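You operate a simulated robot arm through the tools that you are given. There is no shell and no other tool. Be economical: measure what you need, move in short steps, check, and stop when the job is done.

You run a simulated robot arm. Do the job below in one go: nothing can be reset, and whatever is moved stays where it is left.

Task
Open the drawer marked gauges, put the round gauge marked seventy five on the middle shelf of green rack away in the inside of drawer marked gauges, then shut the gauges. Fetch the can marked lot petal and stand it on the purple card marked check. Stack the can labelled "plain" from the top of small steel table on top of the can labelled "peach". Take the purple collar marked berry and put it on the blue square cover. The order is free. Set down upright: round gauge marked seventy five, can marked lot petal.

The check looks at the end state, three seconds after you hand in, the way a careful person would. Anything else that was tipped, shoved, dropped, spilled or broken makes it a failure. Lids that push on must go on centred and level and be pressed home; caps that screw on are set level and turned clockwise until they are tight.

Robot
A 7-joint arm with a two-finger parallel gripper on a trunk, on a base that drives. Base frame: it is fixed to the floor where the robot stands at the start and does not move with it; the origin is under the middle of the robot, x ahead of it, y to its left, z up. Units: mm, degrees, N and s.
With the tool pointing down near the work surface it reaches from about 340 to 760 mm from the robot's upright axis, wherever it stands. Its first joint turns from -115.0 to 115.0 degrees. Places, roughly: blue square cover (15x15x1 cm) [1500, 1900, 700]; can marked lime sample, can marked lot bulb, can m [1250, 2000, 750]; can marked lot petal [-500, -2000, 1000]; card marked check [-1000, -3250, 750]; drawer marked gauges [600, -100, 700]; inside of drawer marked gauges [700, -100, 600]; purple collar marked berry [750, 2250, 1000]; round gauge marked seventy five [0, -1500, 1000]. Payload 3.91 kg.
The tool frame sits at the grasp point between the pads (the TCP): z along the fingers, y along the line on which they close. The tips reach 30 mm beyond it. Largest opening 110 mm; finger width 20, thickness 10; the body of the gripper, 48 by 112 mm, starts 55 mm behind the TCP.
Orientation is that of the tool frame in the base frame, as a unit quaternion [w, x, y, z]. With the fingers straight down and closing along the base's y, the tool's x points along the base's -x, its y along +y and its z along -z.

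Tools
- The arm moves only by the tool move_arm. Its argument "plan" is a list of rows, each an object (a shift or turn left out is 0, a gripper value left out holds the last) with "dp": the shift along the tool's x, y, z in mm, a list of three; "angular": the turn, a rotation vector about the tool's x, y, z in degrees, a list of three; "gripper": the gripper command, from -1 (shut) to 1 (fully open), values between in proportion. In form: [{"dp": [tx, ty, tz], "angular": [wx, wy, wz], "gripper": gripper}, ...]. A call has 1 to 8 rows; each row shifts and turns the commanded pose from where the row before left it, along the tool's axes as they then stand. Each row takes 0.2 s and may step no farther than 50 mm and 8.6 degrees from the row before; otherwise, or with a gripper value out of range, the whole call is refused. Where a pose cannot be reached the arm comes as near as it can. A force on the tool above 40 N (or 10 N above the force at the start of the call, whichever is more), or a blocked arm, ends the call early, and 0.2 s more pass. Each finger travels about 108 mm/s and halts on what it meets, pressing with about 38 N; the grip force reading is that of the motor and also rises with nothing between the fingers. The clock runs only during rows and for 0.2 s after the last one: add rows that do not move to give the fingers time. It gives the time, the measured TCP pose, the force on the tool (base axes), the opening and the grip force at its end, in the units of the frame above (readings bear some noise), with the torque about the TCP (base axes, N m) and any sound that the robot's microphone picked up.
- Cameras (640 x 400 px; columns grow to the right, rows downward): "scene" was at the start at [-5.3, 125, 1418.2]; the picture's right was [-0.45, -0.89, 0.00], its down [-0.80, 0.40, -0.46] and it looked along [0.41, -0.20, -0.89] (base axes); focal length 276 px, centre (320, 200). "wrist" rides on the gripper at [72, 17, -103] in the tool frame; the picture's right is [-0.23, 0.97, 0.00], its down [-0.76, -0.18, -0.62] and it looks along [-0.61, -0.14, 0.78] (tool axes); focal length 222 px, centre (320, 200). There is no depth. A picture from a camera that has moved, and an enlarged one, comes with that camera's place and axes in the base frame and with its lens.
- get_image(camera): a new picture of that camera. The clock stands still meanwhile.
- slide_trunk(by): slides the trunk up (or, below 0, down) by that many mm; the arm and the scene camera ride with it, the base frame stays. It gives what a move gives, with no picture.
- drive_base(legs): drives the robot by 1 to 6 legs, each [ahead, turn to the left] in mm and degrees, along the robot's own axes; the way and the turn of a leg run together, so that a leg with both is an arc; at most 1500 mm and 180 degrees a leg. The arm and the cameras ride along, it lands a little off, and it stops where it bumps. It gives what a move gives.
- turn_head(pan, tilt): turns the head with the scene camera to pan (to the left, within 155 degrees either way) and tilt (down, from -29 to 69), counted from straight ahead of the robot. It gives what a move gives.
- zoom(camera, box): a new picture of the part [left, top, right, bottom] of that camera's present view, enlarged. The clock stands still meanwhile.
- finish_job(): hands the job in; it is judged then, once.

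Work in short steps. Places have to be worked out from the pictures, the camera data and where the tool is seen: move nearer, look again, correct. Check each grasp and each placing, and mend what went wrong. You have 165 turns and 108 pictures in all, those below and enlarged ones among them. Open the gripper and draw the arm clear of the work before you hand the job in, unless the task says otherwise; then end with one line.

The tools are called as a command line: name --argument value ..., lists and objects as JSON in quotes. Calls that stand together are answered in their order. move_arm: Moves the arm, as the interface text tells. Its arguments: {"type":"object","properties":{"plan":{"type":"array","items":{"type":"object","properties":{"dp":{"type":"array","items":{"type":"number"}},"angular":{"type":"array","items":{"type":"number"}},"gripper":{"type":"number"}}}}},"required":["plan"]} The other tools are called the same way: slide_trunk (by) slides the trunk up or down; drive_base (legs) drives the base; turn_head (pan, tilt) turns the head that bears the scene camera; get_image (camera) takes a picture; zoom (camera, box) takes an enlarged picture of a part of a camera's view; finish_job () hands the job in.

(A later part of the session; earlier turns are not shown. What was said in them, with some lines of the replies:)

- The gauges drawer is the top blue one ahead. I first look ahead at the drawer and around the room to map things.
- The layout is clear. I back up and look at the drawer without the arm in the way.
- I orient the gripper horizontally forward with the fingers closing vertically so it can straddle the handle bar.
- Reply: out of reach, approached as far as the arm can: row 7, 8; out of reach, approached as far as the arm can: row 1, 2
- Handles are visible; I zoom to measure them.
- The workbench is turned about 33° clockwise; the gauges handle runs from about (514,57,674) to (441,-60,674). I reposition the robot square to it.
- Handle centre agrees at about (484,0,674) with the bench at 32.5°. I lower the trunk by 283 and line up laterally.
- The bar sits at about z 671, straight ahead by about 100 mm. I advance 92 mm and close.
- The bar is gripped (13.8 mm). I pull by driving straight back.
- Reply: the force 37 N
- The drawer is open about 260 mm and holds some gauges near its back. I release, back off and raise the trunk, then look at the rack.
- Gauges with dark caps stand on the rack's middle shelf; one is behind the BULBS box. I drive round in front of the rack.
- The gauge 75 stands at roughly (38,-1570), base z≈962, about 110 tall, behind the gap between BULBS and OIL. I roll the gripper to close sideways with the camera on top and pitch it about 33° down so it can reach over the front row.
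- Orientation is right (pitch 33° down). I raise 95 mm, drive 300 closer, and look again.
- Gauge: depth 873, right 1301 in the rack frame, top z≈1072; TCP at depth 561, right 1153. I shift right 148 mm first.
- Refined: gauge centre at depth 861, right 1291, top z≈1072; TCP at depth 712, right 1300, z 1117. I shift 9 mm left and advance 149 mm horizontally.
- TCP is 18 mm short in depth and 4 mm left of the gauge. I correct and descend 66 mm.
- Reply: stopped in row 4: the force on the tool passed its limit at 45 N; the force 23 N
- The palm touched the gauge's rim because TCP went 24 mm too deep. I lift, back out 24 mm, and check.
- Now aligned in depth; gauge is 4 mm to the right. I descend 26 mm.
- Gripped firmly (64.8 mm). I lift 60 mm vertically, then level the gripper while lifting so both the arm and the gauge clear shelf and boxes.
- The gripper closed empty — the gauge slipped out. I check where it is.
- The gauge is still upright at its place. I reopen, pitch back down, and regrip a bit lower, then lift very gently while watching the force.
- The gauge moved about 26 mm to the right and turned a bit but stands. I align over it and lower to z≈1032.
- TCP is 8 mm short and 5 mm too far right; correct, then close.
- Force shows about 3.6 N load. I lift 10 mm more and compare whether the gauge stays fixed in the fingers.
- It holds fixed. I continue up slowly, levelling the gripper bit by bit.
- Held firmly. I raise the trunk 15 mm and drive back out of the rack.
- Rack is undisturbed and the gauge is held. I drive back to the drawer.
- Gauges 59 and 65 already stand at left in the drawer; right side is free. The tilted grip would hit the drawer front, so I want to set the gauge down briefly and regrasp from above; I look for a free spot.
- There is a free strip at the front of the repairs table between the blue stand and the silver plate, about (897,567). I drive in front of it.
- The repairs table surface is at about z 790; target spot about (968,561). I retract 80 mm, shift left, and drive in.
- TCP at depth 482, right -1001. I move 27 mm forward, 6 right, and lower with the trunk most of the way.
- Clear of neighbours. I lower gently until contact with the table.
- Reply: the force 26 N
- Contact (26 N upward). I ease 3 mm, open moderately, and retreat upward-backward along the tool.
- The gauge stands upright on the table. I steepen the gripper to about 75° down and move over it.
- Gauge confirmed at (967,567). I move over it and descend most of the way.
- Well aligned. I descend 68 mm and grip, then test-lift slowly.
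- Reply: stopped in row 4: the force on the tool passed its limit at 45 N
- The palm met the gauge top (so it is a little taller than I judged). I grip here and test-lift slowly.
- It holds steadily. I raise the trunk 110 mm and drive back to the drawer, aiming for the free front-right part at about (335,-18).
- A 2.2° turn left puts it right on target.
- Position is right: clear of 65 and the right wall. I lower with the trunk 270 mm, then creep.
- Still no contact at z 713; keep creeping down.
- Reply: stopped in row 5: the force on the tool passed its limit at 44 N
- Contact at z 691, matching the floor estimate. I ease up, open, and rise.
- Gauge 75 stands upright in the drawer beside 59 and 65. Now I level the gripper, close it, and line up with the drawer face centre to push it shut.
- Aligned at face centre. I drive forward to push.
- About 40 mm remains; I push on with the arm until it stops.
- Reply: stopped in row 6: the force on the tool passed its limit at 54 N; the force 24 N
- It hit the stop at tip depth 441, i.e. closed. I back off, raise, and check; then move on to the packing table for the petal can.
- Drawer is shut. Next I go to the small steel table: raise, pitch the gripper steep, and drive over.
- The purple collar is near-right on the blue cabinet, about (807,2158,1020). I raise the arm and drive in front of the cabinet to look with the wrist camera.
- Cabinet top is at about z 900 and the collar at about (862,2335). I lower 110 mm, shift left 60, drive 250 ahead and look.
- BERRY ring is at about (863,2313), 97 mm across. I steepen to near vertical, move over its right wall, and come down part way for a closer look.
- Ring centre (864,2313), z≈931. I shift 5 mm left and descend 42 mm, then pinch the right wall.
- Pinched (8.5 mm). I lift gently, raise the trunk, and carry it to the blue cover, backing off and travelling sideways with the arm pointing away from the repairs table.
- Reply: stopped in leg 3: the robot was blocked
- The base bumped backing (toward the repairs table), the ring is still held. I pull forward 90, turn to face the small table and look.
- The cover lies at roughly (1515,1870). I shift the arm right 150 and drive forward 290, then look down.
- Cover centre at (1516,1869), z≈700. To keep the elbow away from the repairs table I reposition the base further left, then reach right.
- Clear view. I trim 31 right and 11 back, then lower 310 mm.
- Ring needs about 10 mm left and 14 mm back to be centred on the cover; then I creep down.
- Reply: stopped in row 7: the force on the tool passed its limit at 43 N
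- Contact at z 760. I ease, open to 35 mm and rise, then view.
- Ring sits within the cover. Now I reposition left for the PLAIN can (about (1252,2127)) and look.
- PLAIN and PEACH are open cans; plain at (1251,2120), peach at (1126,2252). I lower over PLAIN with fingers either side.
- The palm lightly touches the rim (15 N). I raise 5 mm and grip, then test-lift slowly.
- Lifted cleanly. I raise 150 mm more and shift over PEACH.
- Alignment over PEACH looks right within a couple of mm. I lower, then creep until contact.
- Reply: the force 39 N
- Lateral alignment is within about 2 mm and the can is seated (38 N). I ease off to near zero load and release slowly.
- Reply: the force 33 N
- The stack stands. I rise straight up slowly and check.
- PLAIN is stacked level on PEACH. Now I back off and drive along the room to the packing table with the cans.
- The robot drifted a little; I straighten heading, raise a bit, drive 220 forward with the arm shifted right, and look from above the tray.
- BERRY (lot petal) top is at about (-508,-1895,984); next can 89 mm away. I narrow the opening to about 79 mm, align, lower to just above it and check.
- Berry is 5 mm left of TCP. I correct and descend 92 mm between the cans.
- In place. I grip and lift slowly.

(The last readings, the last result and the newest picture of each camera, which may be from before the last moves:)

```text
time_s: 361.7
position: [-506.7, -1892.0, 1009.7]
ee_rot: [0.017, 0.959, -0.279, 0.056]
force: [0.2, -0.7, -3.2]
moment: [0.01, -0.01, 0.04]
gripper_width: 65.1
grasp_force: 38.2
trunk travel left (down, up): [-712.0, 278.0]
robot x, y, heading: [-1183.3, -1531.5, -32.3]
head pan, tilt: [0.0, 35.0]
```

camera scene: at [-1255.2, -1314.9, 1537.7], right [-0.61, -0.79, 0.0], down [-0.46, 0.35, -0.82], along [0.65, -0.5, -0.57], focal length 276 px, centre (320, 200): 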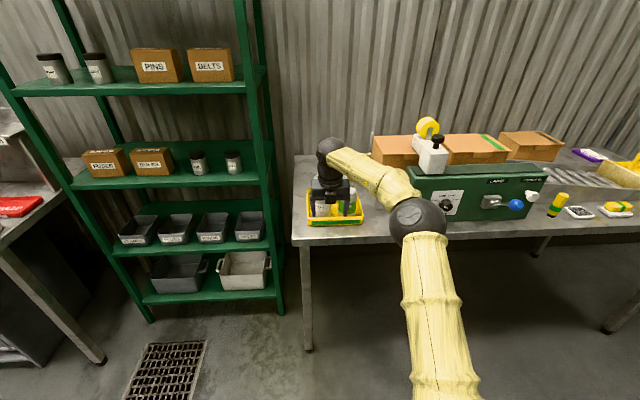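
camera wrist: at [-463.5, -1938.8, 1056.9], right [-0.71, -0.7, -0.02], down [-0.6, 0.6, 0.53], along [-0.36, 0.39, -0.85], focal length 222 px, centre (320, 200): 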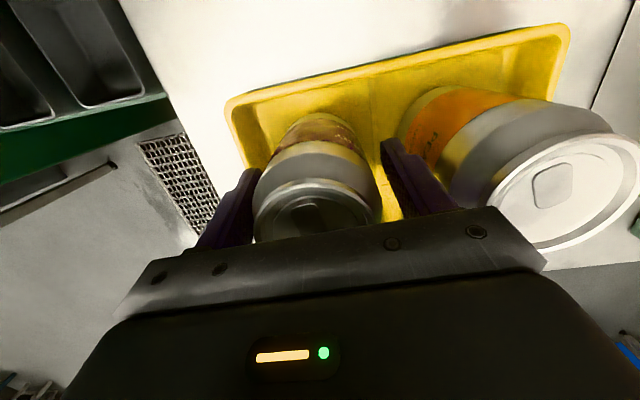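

Held firmly. I raise the trunk, back off, and look for the card while checking the label.

slide_trunk --by 110

drive_base --legs '[[-350, 0]]'

zoom --camera "scene" --box '[310, 130, 370, 190]'

turn_head --pan -55 --tilt 30

get_image --camera "scene"

```text
time_s: 363.1
position: [-505.0, -1892.8, 1119.8]
ee_rot: [0.017, 0.959, -0.279, 0.055]
force: [-0.3, -0.2, -4.1]
moment: [-0.01, -0.01, -0.02]
gripper_width: 65.1
grasp_force: 37.7
trunk travel left (down, up): [-822.0, 168.0]
robot x, y, heading: [-1183.4, -1538.5, -32.5]
head pan, tilt: [0.0, 35.0]
```

```text
time_s: 365.7
position: [-802.0, -1701.1, 1120.6]
ee_rot: [0.018, 0.959, -0.277, 0.056]
force: [-0.4, 0.4, -2.9]
moment: [-0.04, -0.01, 0.02]
gripper_width: 65.4
grasp_force: 37.5
trunk travel left (down, up): [-822.0, 168.0]
robot x, y, heading: [-1476.5, -1350.0, -32.3]
head pan, tilt: [0.0, 35.0]
```

```text
6.67 times, centred on (340, 160) of scene
camera zoom: at [-1375.3, -1235.7, 1727.7], right [-0.54, -0.84, 0.0], down [-0.48, 0.31, -0.82], along [0.69, -0.44, -0.57], focal length 1839 px, centre (187, 467)
```

zoom: 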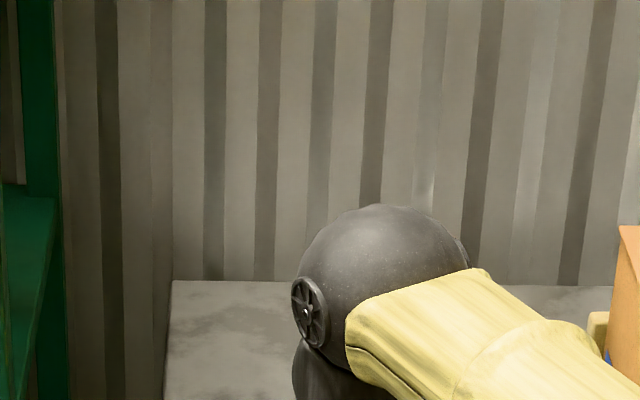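

```text
time_s: 366.9
position: [-800.3, -1702.3, 1120.8]
ee_rot: [0.018, 0.959, -0.278, 0.056]
force: [0.8, 0.3, -4.1]
moment: [-0.04, 0.0, 0.04]
gripper_width: 65.1
grasp_force: 38.3
trunk travel left (down, up): [-822.0, 168.0]
robot x, y, heading: [-1477.6, -1347.0, -32.4]
head pan, tilt: [-55.0, 30.0]
```

```text
12 pictures are left
camera scene: at [-1444.6, -1279.4, 1735.5], right [-1.0, -0.05, 0.0], down [-0.02, 0.5, -0.87], along [0.04, -0.86, -0.5], focal length 276 px, centre (320, 200)
```

scene: 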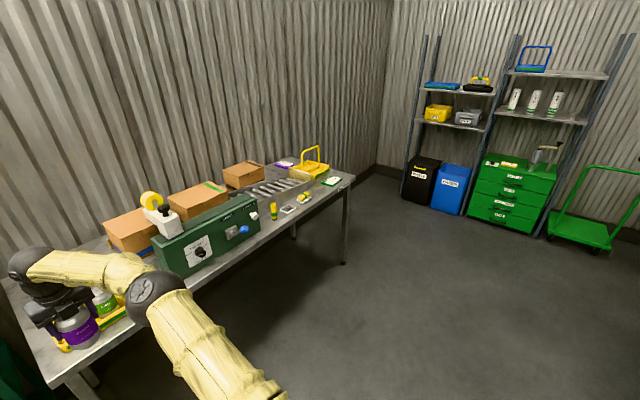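

zoom --camera "scene" --box '[50, 290, 130, 350]'

zoom --camera "scene" --box '[240, 140, 360, 220]'

```text
6.67 times, centred on (90, 320) of scene
camera zoom: at [-1444.6, -1279.4, 1735.5], right [-1.0, -0.05, 0.0], down [-0.02, 0.5, -0.87], along [0.04, -0.86, -0.5], focal length 1839 px, centre (1853, -600)
```

zoom: 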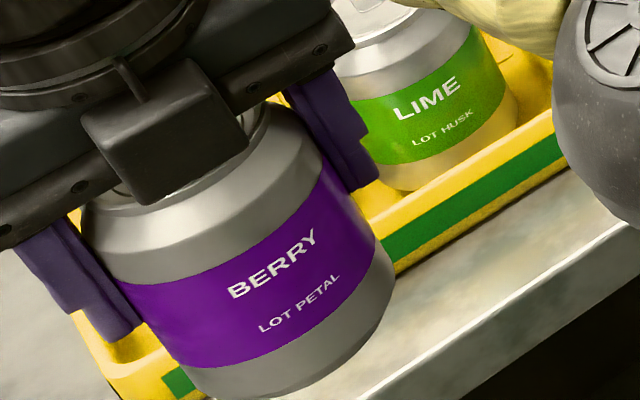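

```text
5.00 times, centred on (300, 180) of scene
camera zoom: at [-1444.6, -1279.4, 1735.5], right [-1.0, -0.05, 0.0], down [-0.02, 0.5, -0.87], along [0.04, -0.86, -0.5], focal length 1379 px, centre (420, 300)
```

zoom: 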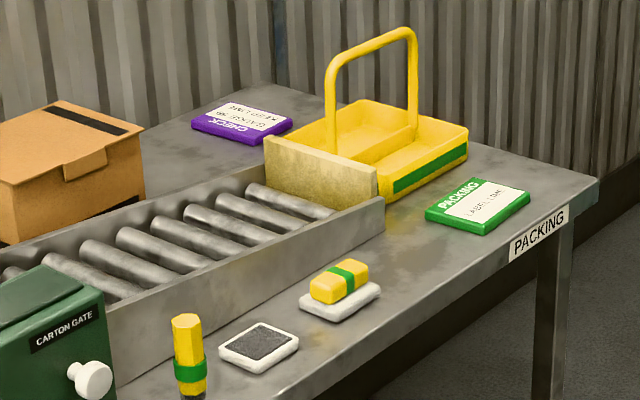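

It is the LOT PETAL can. The CHECK card lies at the back right of the packing table, about (-1063,-3322). I travel there backwards with the arm pointing away, to approach diagonally round the table's right end.

drive_base --legs '[[0, 89.8], [-1500, 0], [-708, 0], [0, -63.7]]'

```text
time_s: 389.1
position: [-1904.6, -3206.2, 1120.1]
ee_rot: [0.005, 0.997, -0.058, 0.059]
force: [-0.6, 0.3, -4.0]
moment: [-0.01, 0.0, 0.02]
gripper_width: 65.0
grasp_force: 38.7
trunk travel left (down, up): [-822.0, 168.0]
robot x, y, heading: [-2667.2, -3183.1, -6.9]
head pan, tilt: [-55.0, 30.0]
```

On course. I drive 500 and look with both cameras.

drive_base --legs '[[500, 0]]'

turn_head --pan -5 --tilt 35

get_image --camera "scene"

```text
time_s: 392.6
position: [-1400.9, -3266.7, 1119.7]
ee_rot: [0.005, 0.997, -0.058, 0.058]
force: [0.0, -1.2, -3.5]
moment: [-0.03, -0.01, -0.02]
gripper_width: 65.0
grasp_force: 37.7
trunk travel left (down, up): [-822.0, 168.0]
robot x, y, heading: [-2162.4, -3242.3, -6.7]
head pan, tilt: [-55.0, 30.0]
```

```text
time_s: 393.7
position: [-1401.2, -3266.4, 1119.5]
ee_rot: [0.006, 0.997, -0.058, 0.058]
force: [0.6, 0.1, -3.5]
moment: [-0.04, -0.04, 0.0]
gripper_width: 64.9
grasp_force: 37.9
trunk travel left (down, up): [-822.0, 168.0]
robot x, y, heading: [-2162.6, -3242.8, -6.6]
head pan, tilt: [-5.0, 35.0]
```

```text
9 pictures are left
camera scene: at [-2120.0, -3100.5, 1727.7], right [-0.21, -0.98, 0.0], down [-0.56, 0.12, -0.82], along [0.8, -0.17, -0.57], focal length 276 px, centre (320, 200)
```

scene: 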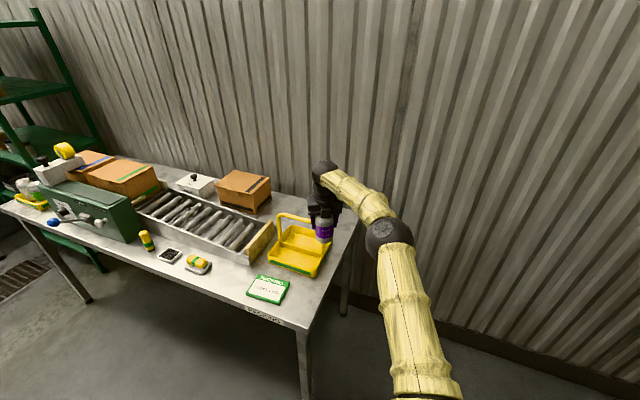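

I raise 40 mm for clearance over the caddy handle and drive 280 more, then look down.

slide_trunk --by 40

drive_base --legs '[[280, -1.2]]'

get_image --camera "wrist"

```text
time_s: 394.6
position: [-1400.6, -3266.4, 1159.9]
ee_rot: [0.005, 0.997, -0.058, 0.058]
force: [-0.6, 0.8, -3.8]
moment: [-0.01, 0.0, -0.02]
gripper_width: 65.2
grasp_force: 37.8
trunk travel left (down, up): [-862.0, 128.0]
robot x, y, heading: [-2163.5, -3240.8, -6.7]
head pan, tilt: [-5.0, 35.0]
```

```text
time_s: 396.8
position: [-1123.4, -3315.6, 1159.2]
ee_rot: [0.006, 0.996, -0.067, 0.058]
force: [0.7, -0.5, -3.4]
moment: [-0.01, -0.03, -0.02]
gripper_width: 65.1
grasp_force: 37.7
trunk travel left (down, up): [-862.0, 128.0]
robot x, y, heading: [-1887.9, -3276.4, -8.2]
head pan, tilt: [-5.0, 35.0]
```

```text
8 pictures are left
camera wrist: at [-1064.9, -3341.0, 1271.0], right [-0.35, -0.93, -0.02], down [-0.8, 0.29, 0.53], along [-0.49, 0.21, -0.85], focal length 222 px, centre (320, 200)
```

wrist: 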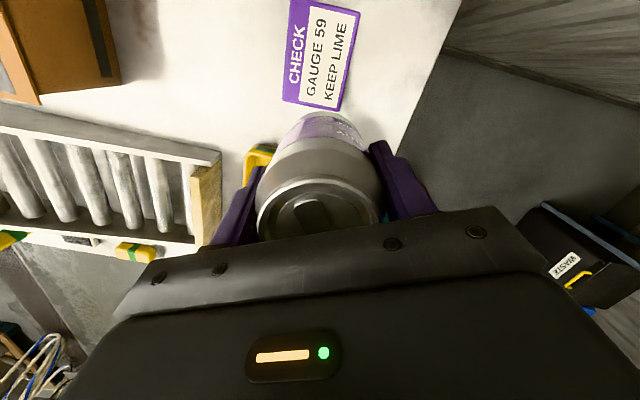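

The CHECK card is at (-1056,-3332). I drive 66 forward and shift 7 right.

drive_base --legs '[[66, 0]]'

move_arm --plan '[{"dp": [0, 7, 0]}, {}]'

slide_trunk --by -160

get_image --camera "wrist"

```text
time_s: 397.8
position: [-1056.3, -3324.6, 1157.9]
ee_rot: [0.006, 0.996, -0.067, 0.058]
force: [0.6, -0.2, -4.2]
moment: [0.01, 0.04, -0.01]
gripper_width: 65.1
grasp_force: 37.5
trunk travel left (down, up): [-862.0, 128.0]
robot x, y, heading: [-1819.8, -3286.8, -7.7]
head pan, tilt: [-5.0, 35.0]
```

```text
time_s: 398.4
position: [-1058.6, -3330.8, 1160.3]
ee_rot: [0.005, 0.996, -0.066, 0.058]
force: [0.0, 0.1, -3.6]
moment: [-0.01, -0.01, 0.0]
gripper_width: 65.3
grasp_force: 38.1
trunk travel left (down, up): [-862.0, 128.0]
robot x, y, heading: [-1819.4, -3287.7, -8.0]
head pan, tilt: [-5.0, 35.0]
```

```text
time_s: 400.3
position: [-1058.1, -3332.1, 1000.9]
ee_rot: [0.005, 0.996, -0.068, 0.058]
force: [0.3, -0.3, -3.7]
moment: [-0.02, -0.01, 0.04]
gripper_width: 65.1
grasp_force: 38.1
trunk travel left (down, up): [-702.0, 288.0]
robot x, y, heading: [-1820.8, -3289.3, -7.8]
head pan, tilt: [-5.0, 35.0]
```

```text
7 pictures are left
camera wrist: at [-1000.1, -3356.1, 1112.3], right [-0.35, -0.94, -0.02], down [-0.8, 0.29, 0.53], along [-0.49, 0.21, -0.85], focal length 222 px, centre (320, 200)
```

wrist: 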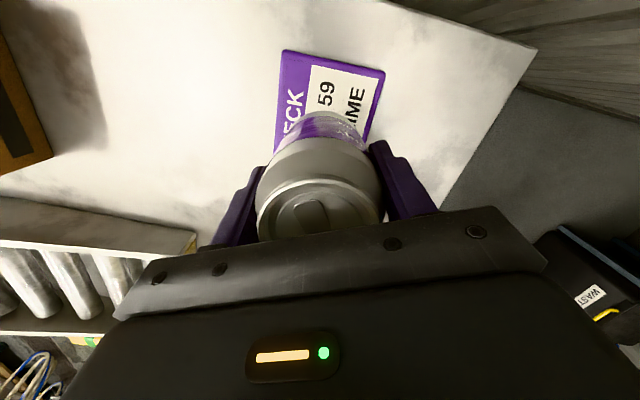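

The can is over the card centre. I lower and creep to contact.

move_arm --plan '[{"dp": [-1.2, 0, 11]}, {"dp": [-1.2, 0, 11]}, {"dp": [-0.9, 0, 8]}, {"dp": [-0.6, 0, 5]}, {"dp": [-0.3, 0, 3]}, {"dp": [-0.3, 0, 3]}, {"dp": [-0.3, 0, 3]}, {"dp": [-0.3, 0, 3]}]'

```text
time_s: 402.1
position: [-1059.1, -3330.6, 955.6]
ee_rot: [0.006, 0.996, -0.067, 0.06]
force: [1.4, -0.9, 5.7]
moment: [0.03, -0.09, -0.02]
gripper_width: 65.2
grasp_force: 37.5
trunk travel left (down, up): [-702.0, 288.0]
robot x, y, heading: [-1817.6, -3290.5, -7.8]
head pan, tilt: [-5.0, 35.0]
```

Contact has begun. I press 1 mm more, release slowly, and rise.

move_arm --plan '[{"dp": [-0.1, 0, 1]}, {}, {"gripper": 0.3}, {"gripper": 0.45}, {"gripper": 0.6}, {}]'

move_arm --plan '[{"dp": [0.2, 0, -2]}, {"dp": [0.5, 0, -5]}, {"dp": [1, 0, -10]}, {"dp": [2.5, 0, -25]}, {"dp": [4, 0, -40]}, {"dp": [4, 0, -40]}, {"dp": [4, 0, -40]}, {}]'

get_image --camera "wrist"

```text
time_s: 403.5
position: [-1057.7, -3331.7, 951.5]
ee_rot: [0.005, 0.996, -0.067, 0.057]
force: [-0.2, -0.5, 0.1]
moment: [0.01, -0.02, 0.02]
gripper_width: 88.1
grasp_force: 0.1
trunk travel left (down, up): [-702.0, 288.0]
robot x, y, heading: [-1820.7, -3284.6, -8.1]
head pan, tilt: [-5.0, 35.0]
```

```text
time_s: 405.3
position: [-1064.6, -3331.7, 1116.0]
ee_rot: [0.005, 0.996, -0.067, 0.058]
force: [0.0, 0.4, -0.1]
moment: [-0.03, 0.0, 0.03]
gripper_width: 88.0
grasp_force: 0.0
out of reach, approached as far as the arm can: row 7
trunk travel left (down, up): [-702.0, 288.0]
robot x, y, heading: [-1820.0, -3284.4, -8.1]
head pan, tilt: [-5.0, 35.0]
```

```text
6 pictures are left
camera wrist: at [-1005.5, -3356.3, 1227.2], right [-0.35, -0.94, -0.02], down [-0.8, 0.29, 0.53], along [-0.49, 0.21, -0.85], focal length 222 px, centre (320, 200)
```

wrist: 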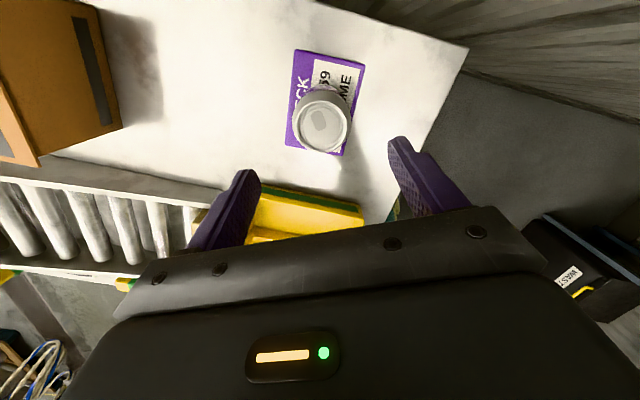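

The can stands upright on the CHECK card. I raise, back well away, and take a last look.

slide_trunk --by 80

drive_base --legs '[[-700, 0]]'

get_image --camera "scene"

```text
time_s: 406.4
position: [-1064.4, -3331.3, 1196.5]
ee_rot: [0.005, 0.996, -0.067, 0.058]
force: [0.2, 0.8, 0.2]
moment: [0.01, 0.02, 0.02]
gripper_width: 88.3
grasp_force: 0.0
trunk travel left (down, up): [-782.0, 208.0]
robot x, y, heading: [-1816.8, -3286.0, -8.0]
head pan, tilt: [-5.0, 35.0]
```

```text
time_s: 410.9
position: [-1765.4, -3229.0, 1196.2]
ee_rot: [0.005, 0.997, -0.059, 0.057]
force: [-0.3, -0.5, 0.7]
moment: [-0.02, -0.01, 0.01]
gripper_width: 87.7
grasp_force: 0.1
trunk travel left (down, up): [-782.0, 208.0]
robot x, y, heading: [-2523.9, -3195.9, -6.9]
head pan, tilt: [-5.0, 35.0]
```

```text
5 pictures are left
camera scene: at [-2479.0, -3054.8, 1687.7], right [-0.21, -0.98, 0.0], down [-0.56, 0.12, -0.82], along [0.8, -0.17, -0.57], focal length 276 px, centre (320, 200)
```

scene: 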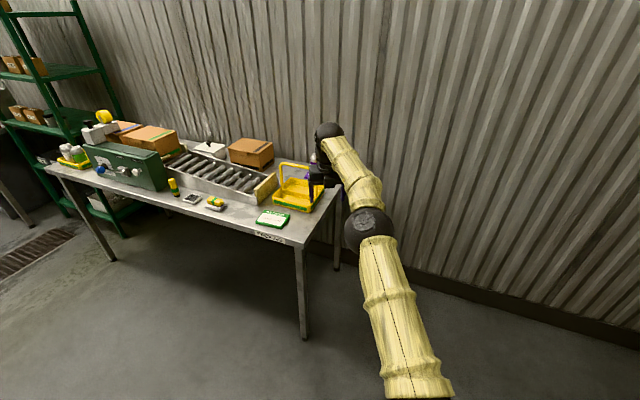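

Everything is in place, the gripper is open and the arm is clear of the work, so I hand the job in.

finish_job

```text
The job is handed in.
```

The job is handed in, with all four parts done: gauge 75 stands upright in the shut gauges drawer, the lot petal can stands on the check card, plain is stacked on peach, and the berry collar is on the blue cover. Along the way, the base bumped once backing toward the repairs table and gauge 75 slipped once on the shelf; later views showed nothing tipped, but I did not check whether the repairs table shifted.
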